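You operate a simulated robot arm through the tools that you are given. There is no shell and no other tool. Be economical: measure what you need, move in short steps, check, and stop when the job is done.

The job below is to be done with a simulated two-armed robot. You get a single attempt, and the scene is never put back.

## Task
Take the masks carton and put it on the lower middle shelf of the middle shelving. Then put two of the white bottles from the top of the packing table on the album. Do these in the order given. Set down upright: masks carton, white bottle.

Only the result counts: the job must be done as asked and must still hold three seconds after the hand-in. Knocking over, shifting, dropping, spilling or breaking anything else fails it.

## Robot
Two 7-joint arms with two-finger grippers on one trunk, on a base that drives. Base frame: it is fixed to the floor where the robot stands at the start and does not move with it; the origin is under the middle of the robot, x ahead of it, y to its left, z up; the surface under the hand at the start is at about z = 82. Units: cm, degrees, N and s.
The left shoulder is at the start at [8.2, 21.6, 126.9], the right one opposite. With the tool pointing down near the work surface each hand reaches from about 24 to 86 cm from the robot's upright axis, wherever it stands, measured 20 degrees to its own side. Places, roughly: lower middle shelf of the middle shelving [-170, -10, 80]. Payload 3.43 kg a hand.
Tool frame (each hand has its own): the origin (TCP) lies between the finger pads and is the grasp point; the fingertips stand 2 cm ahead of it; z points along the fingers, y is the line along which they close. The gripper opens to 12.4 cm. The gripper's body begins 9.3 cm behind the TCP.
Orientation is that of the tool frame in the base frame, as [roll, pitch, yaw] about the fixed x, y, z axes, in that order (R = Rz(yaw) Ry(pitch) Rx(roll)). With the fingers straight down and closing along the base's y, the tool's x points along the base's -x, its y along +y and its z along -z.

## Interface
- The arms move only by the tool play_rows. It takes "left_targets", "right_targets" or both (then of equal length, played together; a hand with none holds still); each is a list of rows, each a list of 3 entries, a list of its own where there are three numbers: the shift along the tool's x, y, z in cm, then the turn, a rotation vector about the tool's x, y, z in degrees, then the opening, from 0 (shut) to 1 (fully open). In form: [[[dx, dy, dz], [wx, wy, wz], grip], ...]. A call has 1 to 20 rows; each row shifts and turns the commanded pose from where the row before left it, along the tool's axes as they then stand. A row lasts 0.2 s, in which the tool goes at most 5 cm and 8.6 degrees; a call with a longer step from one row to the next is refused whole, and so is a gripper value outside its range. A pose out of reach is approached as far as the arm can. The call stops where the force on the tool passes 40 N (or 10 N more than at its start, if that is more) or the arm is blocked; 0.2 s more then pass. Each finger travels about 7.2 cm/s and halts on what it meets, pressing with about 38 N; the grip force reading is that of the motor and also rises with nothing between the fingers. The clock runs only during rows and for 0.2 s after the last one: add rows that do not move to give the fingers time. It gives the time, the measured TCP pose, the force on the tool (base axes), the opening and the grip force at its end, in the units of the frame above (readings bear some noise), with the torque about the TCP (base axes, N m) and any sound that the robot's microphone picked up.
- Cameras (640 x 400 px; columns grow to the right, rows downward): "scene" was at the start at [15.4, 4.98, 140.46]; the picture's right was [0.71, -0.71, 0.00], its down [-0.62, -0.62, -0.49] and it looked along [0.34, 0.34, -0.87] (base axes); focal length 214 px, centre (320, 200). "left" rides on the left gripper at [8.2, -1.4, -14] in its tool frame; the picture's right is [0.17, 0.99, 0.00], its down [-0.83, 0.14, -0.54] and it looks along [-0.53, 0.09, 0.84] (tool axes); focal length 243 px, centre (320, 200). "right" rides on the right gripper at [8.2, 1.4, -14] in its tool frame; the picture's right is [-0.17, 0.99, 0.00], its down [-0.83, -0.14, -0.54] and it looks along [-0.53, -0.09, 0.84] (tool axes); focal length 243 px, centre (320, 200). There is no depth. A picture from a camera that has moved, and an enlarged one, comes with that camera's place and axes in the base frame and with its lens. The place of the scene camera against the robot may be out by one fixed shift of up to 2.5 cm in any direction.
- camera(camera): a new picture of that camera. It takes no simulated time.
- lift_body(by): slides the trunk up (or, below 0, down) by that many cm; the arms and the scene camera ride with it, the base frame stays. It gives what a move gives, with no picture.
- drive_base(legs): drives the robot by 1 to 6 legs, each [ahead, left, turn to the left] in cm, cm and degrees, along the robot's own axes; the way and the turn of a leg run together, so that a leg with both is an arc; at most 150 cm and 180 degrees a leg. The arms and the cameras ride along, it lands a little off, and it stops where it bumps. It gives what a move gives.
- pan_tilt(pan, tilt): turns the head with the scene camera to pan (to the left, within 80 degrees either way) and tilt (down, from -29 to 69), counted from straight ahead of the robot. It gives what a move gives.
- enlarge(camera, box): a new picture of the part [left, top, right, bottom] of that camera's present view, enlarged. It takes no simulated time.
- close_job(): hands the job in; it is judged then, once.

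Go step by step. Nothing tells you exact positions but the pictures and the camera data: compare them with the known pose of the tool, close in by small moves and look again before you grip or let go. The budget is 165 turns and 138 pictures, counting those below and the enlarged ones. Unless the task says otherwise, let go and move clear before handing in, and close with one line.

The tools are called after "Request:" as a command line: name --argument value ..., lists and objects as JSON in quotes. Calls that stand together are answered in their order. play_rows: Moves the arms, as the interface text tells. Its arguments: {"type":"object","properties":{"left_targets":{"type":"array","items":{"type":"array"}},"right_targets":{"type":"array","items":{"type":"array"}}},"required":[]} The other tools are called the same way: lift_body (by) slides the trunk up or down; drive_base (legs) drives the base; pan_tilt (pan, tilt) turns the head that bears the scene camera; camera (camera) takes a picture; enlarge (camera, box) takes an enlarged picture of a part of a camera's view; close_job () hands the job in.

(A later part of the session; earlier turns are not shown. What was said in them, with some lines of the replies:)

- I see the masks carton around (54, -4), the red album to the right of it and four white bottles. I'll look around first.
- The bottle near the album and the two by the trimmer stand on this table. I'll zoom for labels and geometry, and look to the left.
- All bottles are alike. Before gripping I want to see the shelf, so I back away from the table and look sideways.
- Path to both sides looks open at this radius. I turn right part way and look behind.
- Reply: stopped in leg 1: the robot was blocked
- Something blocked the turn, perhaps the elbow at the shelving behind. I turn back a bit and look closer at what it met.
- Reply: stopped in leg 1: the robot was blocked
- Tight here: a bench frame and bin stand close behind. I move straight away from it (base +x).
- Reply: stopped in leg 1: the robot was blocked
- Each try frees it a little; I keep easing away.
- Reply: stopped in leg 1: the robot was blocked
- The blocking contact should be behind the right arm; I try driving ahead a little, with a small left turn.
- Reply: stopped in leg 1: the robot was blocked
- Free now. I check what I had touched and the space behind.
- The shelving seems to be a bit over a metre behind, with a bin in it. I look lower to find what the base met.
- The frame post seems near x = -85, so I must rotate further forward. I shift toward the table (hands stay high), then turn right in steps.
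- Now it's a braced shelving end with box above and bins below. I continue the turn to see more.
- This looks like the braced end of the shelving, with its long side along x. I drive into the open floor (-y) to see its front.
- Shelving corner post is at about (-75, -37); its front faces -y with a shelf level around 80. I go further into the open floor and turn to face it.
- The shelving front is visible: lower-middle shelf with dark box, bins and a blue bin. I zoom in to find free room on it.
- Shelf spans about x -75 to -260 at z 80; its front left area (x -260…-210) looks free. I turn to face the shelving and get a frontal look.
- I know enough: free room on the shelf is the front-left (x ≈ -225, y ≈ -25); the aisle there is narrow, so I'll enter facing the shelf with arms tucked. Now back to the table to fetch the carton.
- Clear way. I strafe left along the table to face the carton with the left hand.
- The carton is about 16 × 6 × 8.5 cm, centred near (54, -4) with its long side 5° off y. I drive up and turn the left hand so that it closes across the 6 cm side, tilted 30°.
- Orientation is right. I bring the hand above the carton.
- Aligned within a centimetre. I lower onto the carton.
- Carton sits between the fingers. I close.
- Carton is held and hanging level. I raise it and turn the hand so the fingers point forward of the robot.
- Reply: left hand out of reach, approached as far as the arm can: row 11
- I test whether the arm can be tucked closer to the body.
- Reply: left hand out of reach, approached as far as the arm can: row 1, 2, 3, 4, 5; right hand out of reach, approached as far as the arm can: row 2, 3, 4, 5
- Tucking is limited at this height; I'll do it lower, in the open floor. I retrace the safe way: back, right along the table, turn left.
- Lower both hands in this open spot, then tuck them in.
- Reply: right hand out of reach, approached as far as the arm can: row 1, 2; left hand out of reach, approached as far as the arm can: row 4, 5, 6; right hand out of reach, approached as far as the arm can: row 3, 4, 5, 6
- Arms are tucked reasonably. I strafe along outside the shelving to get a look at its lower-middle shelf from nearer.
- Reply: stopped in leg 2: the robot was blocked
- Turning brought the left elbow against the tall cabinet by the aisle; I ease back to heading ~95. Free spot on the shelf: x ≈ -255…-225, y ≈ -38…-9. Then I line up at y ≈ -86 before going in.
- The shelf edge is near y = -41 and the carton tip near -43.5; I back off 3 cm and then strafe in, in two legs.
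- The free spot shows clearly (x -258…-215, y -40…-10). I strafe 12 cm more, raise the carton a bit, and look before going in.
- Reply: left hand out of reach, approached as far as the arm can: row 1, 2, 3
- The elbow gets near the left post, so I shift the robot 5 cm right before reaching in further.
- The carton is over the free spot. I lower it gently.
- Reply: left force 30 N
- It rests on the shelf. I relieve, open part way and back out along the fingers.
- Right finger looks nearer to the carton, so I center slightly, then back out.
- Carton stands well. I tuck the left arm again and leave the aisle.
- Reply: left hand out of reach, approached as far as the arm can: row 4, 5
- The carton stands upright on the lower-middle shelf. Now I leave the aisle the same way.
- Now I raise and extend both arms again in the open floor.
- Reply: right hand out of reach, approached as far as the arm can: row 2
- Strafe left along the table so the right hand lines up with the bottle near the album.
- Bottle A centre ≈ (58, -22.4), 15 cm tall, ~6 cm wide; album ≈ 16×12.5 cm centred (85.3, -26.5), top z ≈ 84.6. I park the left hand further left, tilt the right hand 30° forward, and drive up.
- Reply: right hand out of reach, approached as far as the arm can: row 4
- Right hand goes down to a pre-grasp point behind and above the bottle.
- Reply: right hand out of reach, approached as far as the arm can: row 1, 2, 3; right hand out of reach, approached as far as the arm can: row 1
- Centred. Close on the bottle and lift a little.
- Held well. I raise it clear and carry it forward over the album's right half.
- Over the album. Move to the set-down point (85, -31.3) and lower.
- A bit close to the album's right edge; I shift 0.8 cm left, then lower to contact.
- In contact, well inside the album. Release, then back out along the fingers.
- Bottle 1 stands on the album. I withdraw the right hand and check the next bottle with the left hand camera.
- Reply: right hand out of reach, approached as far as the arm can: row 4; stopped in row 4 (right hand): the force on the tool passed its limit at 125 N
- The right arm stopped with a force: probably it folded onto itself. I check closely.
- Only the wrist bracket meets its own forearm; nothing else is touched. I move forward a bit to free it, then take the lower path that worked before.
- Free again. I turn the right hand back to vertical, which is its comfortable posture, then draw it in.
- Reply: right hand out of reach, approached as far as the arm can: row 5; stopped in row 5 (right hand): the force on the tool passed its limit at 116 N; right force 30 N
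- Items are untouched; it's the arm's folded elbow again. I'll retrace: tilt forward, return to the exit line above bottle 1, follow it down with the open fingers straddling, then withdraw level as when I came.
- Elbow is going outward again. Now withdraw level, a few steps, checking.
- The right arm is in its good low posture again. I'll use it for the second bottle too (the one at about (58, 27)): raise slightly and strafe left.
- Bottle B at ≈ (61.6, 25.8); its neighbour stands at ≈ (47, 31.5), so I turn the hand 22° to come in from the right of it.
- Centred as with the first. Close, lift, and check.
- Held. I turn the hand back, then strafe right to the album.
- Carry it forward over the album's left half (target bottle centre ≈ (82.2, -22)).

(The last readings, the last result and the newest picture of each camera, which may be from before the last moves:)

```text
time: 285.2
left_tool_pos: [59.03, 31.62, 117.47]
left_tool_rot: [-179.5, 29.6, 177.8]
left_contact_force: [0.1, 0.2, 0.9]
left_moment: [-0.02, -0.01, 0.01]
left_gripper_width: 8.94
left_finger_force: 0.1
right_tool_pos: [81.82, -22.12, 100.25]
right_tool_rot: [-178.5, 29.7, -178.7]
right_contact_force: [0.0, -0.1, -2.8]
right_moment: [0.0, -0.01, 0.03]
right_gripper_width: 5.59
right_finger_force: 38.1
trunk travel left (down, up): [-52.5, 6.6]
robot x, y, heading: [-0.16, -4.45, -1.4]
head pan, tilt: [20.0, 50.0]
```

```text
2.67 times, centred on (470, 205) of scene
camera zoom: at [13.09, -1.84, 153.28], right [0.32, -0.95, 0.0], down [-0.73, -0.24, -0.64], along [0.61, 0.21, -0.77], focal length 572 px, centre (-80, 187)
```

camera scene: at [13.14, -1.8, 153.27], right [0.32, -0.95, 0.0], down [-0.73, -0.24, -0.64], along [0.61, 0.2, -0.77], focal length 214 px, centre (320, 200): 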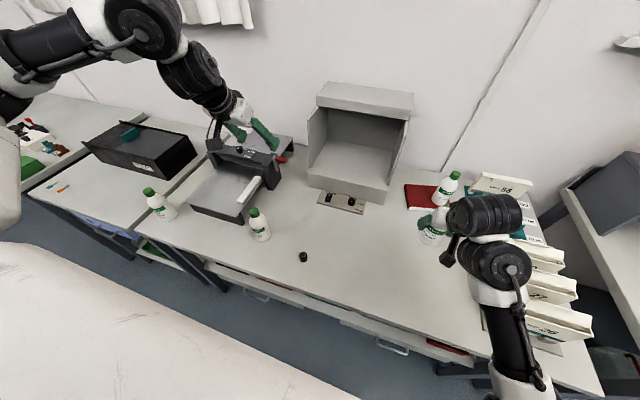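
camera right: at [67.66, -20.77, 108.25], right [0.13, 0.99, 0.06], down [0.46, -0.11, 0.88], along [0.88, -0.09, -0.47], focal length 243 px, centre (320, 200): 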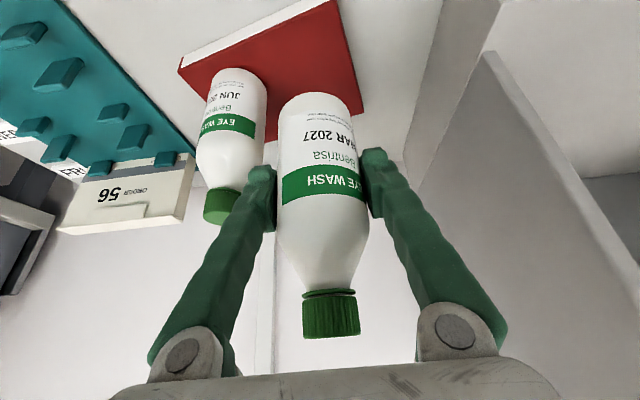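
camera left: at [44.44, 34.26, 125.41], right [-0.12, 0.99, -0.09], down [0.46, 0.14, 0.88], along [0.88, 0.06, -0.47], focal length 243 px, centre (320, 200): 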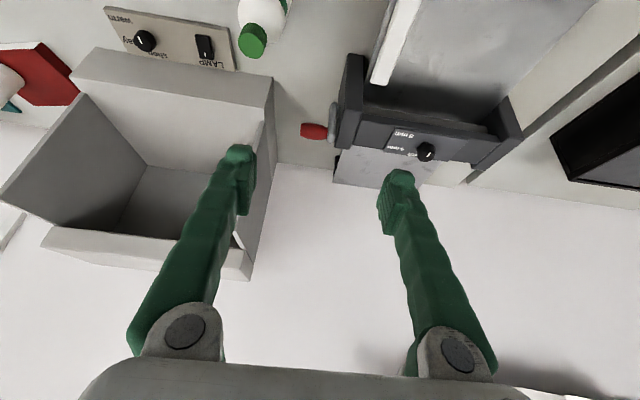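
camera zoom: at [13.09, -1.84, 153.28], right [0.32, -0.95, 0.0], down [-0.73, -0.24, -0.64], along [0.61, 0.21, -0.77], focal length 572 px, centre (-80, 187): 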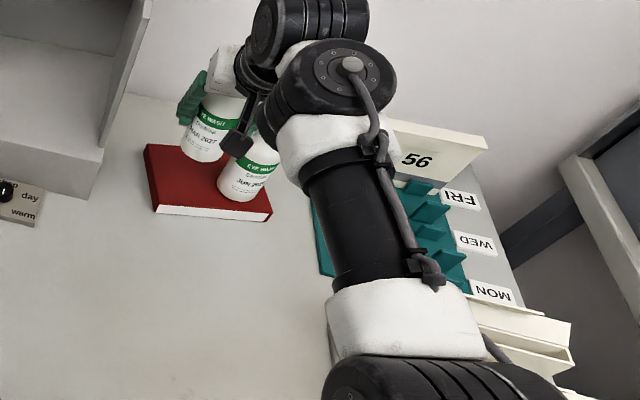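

Positions check out. Lower most of the way and look again.

Request:
play_rows --right_targets '[[[0.75, 0.2, 1.3], [0, 0, 0], 0], [[1, 0, 1.73], [0, 0, 0], 0], [[1, 0, 1.73], [0, 0, 0], 0], [[0.9, 0, 1.56], [0, 0, 0], 0], [[0, 0, 0], [0, 0, 0], 0]]'

Request:
camera --camera "right"

```text
time: 286.4
left_tool_pos: [59.0, 31.69, 117.35]
left_tool_rot: [-179.4, 29.5, 177.7]
left_contact_force: [0.0, 0.3, -0.7]
left_moment: [-0.01, -0.03, 0.02]
left_gripper_width: 8.91
left_finger_force: 0.0
right_tool_pos: [81.35, -22.08, 92.92]
right_tool_rot: [-178.4, 29.6, -178.7]
right_contact_force: [1.3, 0.3, -3.1]
right_moment: [0.01, 0.02, 0.02]
right_gripper_width: 5.56
right_finger_force: 37.9
trunk travel left (down, up): [-52.5, 6.6]
robot x, y, heading: [0.12, -4.48, -1.3]
head pan, tilt: [20.0, 50.0]
```

```text
18 pictures are left
camera right: at [67.28, -20.74, 101.04], right [0.13, 0.99, 0.06], down [0.46, -0.11, 0.88], along [0.88, -0.09, -0.47], focal length 243 px, centre (320, 200)
```

right: 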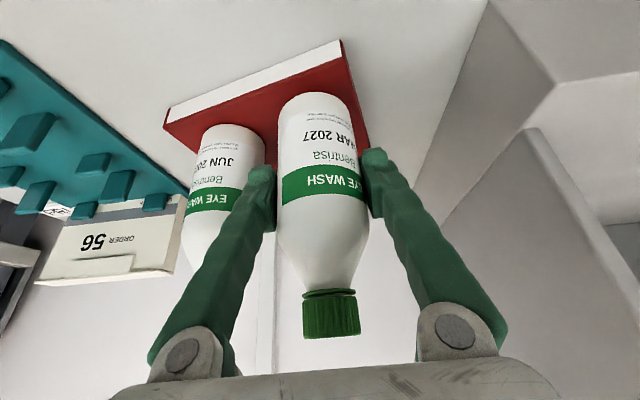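

Request:
play_rows --right_targets '[[[0.4, -0.4, 0.69], [0, 0, 0], 0], [[0.1, 0, 0.17], [0, 0, 0], 0], [[0, 0, 0], [0, 0, 0], 0]]'

Request:
play_rows --right_targets '[[[0.15, 0, 0.26], [0, 0, 0], 0], [[0, 0, 0], [0, 0, 0], 0]]'

Request:
play_rows --right_targets '[[[0.15, 0, 0.26], [0, 0, 0], 0], [[0, 0, 0], [0, 0, 0], 0]]'

```text
time: 287.2
left_tool_pos: [59.02, 31.73, 117.41]
left_tool_rot: [-179.5, 29.7, 177.9]
left_contact_force: [-0.1, 0.5, 0.6]
left_moment: [-0.01, 0.01, 0.01]
left_gripper_width: 8.94
left_finger_force: 0.0
right_tool_pos: [81.33, -22.66, 92.14]
right_tool_rot: [-178.4, 29.5, -178.6]
right_contact_force: [0.0, -1.0, -3.6]
right_moment: [-0.02, -0.01, 0.03]
right_gripper_width: 5.6
right_finger_force: 38.2
trunk travel left (down, up): [-52.5, 6.6]
robot x, y, heading: [0.17, -4.28, -1.3]
head pan, tilt: [20.0, 50.0]
```

```text
time: 287.8
left_tool_pos: [59.0, 31.63, 117.34]
left_tool_rot: [-179.5, 29.7, 177.8]
left_contact_force: [0.5, 0.8, -0.2]
left_moment: [-0.01, 0.0, 0.02]
left_gripper_width: 8.92
left_finger_force: 0.0
right_tool_pos: [81.44, -22.6, 91.8]
right_tool_rot: [-178.4, 29.5, -178.7]
right_contact_force: [-0.5, 0.8, -2.8]
right_moment: [-0.01, 0.01, -0.02]
right_gripper_width: 5.55
right_finger_force: 38.4
trunk travel left (down, up): [-52.5, 6.6]
robot x, y, heading: [0.0, -4.4, -1.5]
head pan, tilt: [20.0, 50.0]
```

```text
time: 288.4
left_tool_pos: [58.95, 31.72, 117.37]
left_tool_rot: [-179.3, 29.5, 177.8]
left_contact_force: [0.5, -0.2, 0.4]
left_moment: [0.01, -0.02, -0.01]
left_gripper_width: 8.94
left_finger_force: 0.1
right_tool_pos: [81.42, -22.55, 91.57]
right_tool_rot: [-178.4, 29.6, -178.7]
right_contact_force: [0.5, -0.5, -2.1]
right_moment: [0.01, -0.01, 0.01]
right_gripper_width: 5.57
right_finger_force: 38.3
trunk travel left (down, up): [-52.5, 6.6]
robot x, y, heading: [0.05, -4.36, -1.4]
head pan, tilt: [20.0, 50.0]
```

Request:
play_rows --right_targets '[[[0.12, 0, 0.2], [0, 0, 0], 0], [[0, 0, 0], [0, 0, 0], 0]]'

Request:
play_rows --right_targets '[[[0.1, 0, 0.17], [0, 0, 0], 0], [[0, 0, 0], [0, 0, 0], 0]]'

Request:
camera --camera "right"

```text
time: 289.0
left_tool_pos: [58.82, 31.76, 117.48]
left_tool_rot: [-179.5, 29.7, 177.8]
left_contact_force: [-0.4, 0.3, -0.1]
left_moment: [0.0, -0.01, -0.01]
left_gripper_width: 8.93
left_finger_force: 0.0
right_tool_pos: [81.36, -22.66, 91.45]
right_tool_rot: [-178.5, 29.9, -178.8]
right_contact_force: [-1.6, -1.0, 6.7]
right_moment: [0.19, 0.23, 0.05]
right_gripper_width: 5.57
right_finger_force: 38.0
trunk travel left (down, up): [-52.5, 6.6]
robot x, y, heading: [0.11, -4.53, -1.2]
head pan, tilt: [20.0, 50.0]
```

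```text
time: 289.6
left_tool_pos: [58.83, 31.71, 117.48]
left_tool_rot: [-179.3, 29.7, 177.8]
left_contact_force: [0.5, -0.1, 0.1]
left_moment: [0.01, 0.02, 0.0]
left_gripper_width: 8.95
left_finger_force: 0.0
right_tool_pos: [81.34, -22.59, 91.58]
right_tool_rot: [-178.4, 29.9, -178.7]
right_contact_force: [0.6, -1.0, 17.2]
right_moment: [0.3, 0.22, -0.02]
right_gripper_width: 5.6
right_finger_force: 38.2
trunk travel left (down, up): [-52.5, 6.6]
robot x, y, heading: [-0.1, -4.34, -1.4]
head pan, tilt: [20.0, 50.0]
```

```text
17 pictures are left
camera right: at [67.23, -21.17, 99.55], right [0.13, 0.99, 0.06], down [0.45, -0.11, 0.89], along [0.88, -0.09, -0.46], focal length 243 px, centre (320, 200)
```

right: 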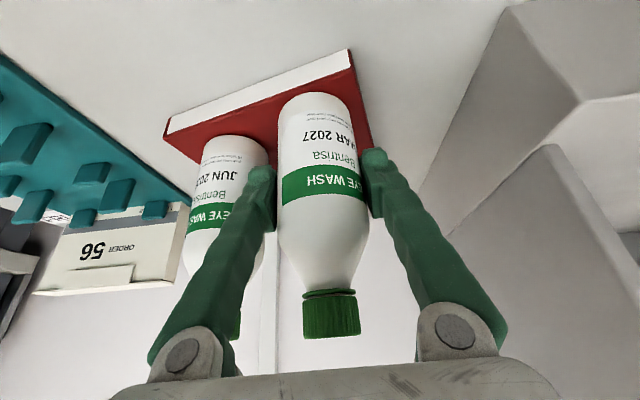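

In contact, inside the album and clear of bottle 1. I open just a little and check.

Request:
play_rows --right_targets '[[[0, 0, 0], [0, 0, 0], 0.48], [[0, 0, 0], [0, 0, 0], 0.52], [[0, 0, 0], [0, 0, 0], 0.58], [[0, 0, 0], [0, 0, 0], 0.58], [[0, 0, 0], [0, 0, 0], 0.58]]'

Request:
camera --camera "right"

```text
time: 290.8
left_tool_pos: [59.1, 31.61, 117.26]
left_tool_rot: [-179.4, 29.7, 177.9]
left_contact_force: [0.5, 0.0, 0.2]
left_moment: [-0.02, 0.02, -0.05]
left_gripper_width: 8.94
left_finger_force: 0.2
right_tool_pos: [81.36, -22.61, 91.26]
right_tool_rot: [-178.5, 29.7, -178.6]
right_contact_force: [-0.5, 0.1, 0.5]
right_moment: [-0.01, -0.01, -0.01]
right_gripper_width: 7.2
right_finger_force: 0.1
trunk travel left (down, up): [-52.5, 6.6]
robot x, y, heading: [-0.36, -4.88, -1.5]
head pan, tilt: [20.0, 50.0]
```

```text
16 pictures are left
camera right: at [67.24, -21.2, 99.23], right [0.13, 0.99, 0.06], down [0.46, -0.11, 0.88], along [0.88, -0.09, -0.47], focal length 243 px, centre (320, 200)
```

right: 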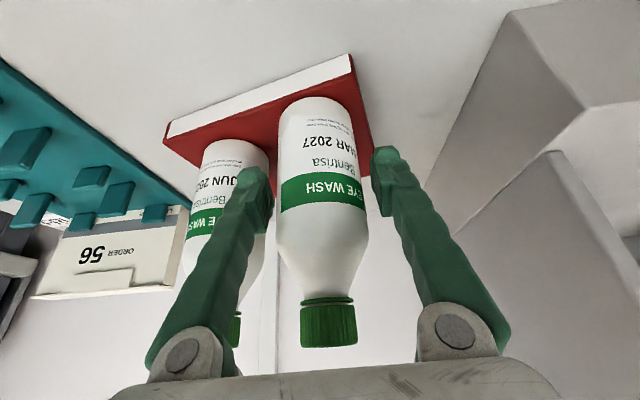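

Both sides clear. Withdraw straight back.

Request:
play_rows --right_targets '[[[0.87, 0, -0.5], [0, 0, 0], 0.58], [[1.3, 0, -0.75], [0, 0, 0], 0.58], [[1.73, 0, -1], [0, 0, 0], 0.58], [[2.6, 0, -1.5], [0, 0, 0], 0.58], [[2.6, 0, -1.5], [0, 0, 0], 0.58], [[2.6, 0, -1.5], [0, 0, 0], 0.58], [[0, 0, 0], [0, 0, 0], 0.58]]'

Request:
camera --camera "right"

```text
time: 292.4
left_tool_pos: [59.02, 31.75, 117.33]
left_tool_rot: [-179.3, 29.6, 177.8]
left_contact_force: [-0.1, -0.3, -1.1]
left_moment: [0.02, 0.01, -0.01]
left_gripper_width: 8.94
left_finger_force: 0.1
right_tool_pos: [67.71, -22.64, 90.93]
right_tool_rot: [-178.5, 29.6, -178.7]
right_contact_force: [0.2, 0.1, -0.1]
right_moment: [0.01, 0.01, 0.03]
right_gripper_width: 7.19
right_finger_force: 0.2
trunk travel left (down, up): [-52.5, 6.6]
robot x, y, heading: [0.31, -4.33, -1.1]
head pan, tilt: [20.0, 50.0]
```

```text
15 pictures are left
camera right: at [53.66, -21.2, 99.09], right [0.13, 0.99, 0.06], down [0.46, -0.11, 0.88], along [0.88, -0.09, -0.47], focal length 243 px, centre (320, 200)
```

right: 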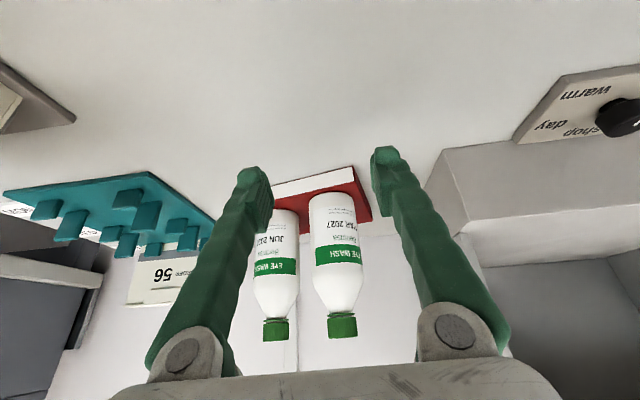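

Both bottles stand on the album. I draw the hand back a little more and take a last look.

Request:
play_rows --right_targets '[[[2.6, 0.3, -1.5], [0, 0, 0], 0.58], [[2.6, 0.3, -1.5], [0, 0, 0], 0.58], [[2, 0.3, -1.2], [0, 0, 0], 0.58], [[0, 0, 0], [0, 0, 0], 0.58]]'

Request:
camera --camera "scene"

Request:
enlarge --camera "scene" --box '[370, 130, 640, 400]'

```text
time: 293.4
left_tool_pos: [59.05, 31.61, 117.29]
left_tool_rot: [-179.5, 29.6, 177.9]
left_contact_force: [0.0, 0.6, 0.3]
left_moment: [0.01, 0.0, 0.0]
left_gripper_width: 8.92
left_finger_force: 0.1
right_tool_pos: [59.75, -21.79, 91.14]
right_tool_rot: [-178.4, 29.5, -178.6]
right_contact_force: [0.1, -0.9, -0.2]
right_moment: [-0.02, -0.02, 0.0]
right_gripper_width: 7.19
right_finger_force: 0.1
trunk travel left (down, up): [-52.5, 6.6]
robot x, y, heading: [-0.28, -4.63, -1.5]
head pan, tilt: [20.0, 50.0]
```

```text
14 pictures are left
camera scene: at [13.12, -1.8, 153.28], right [0.32, -0.95, 0.0], down [-0.73, -0.24, -0.64], along [0.61, 0.2, -0.77], focal length 214 px, centre (320, 200)
```

scene: 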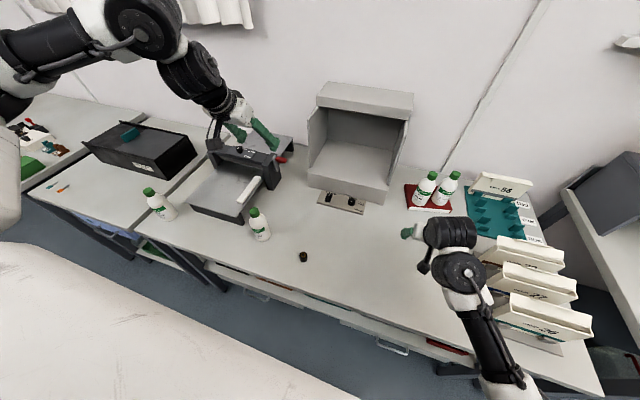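

```text
1.48 times, centred on (505, 265) of scene
camera zoom: at [13.12, -1.8, 153.28], right [0.32, -0.95, 0.0], down [-0.73, -0.24, -0.64], along [0.61, 0.2, -0.77], focal length 318 px, centre (46, 104)
```

zoom: 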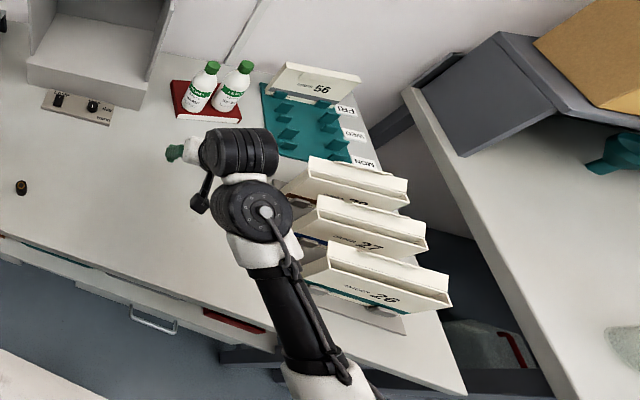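

The carton stands on the lower-middle shelf, two bottles stand on the album, and both hands are clear, so I hand the job in.

Request:
close_job

```text
The job is handed in.
```

I set the masks carton upright on the lower middle shelf of the middle shelving. Then I set two white bottles from the packing table upright on the red book on that table. I took that book to be the album, but a second flat red item lies on the shelf and I could not confirm which one was meant. An arm touched the shelving and the cabinet by the aisle while I was turning, and I saw nothing move.
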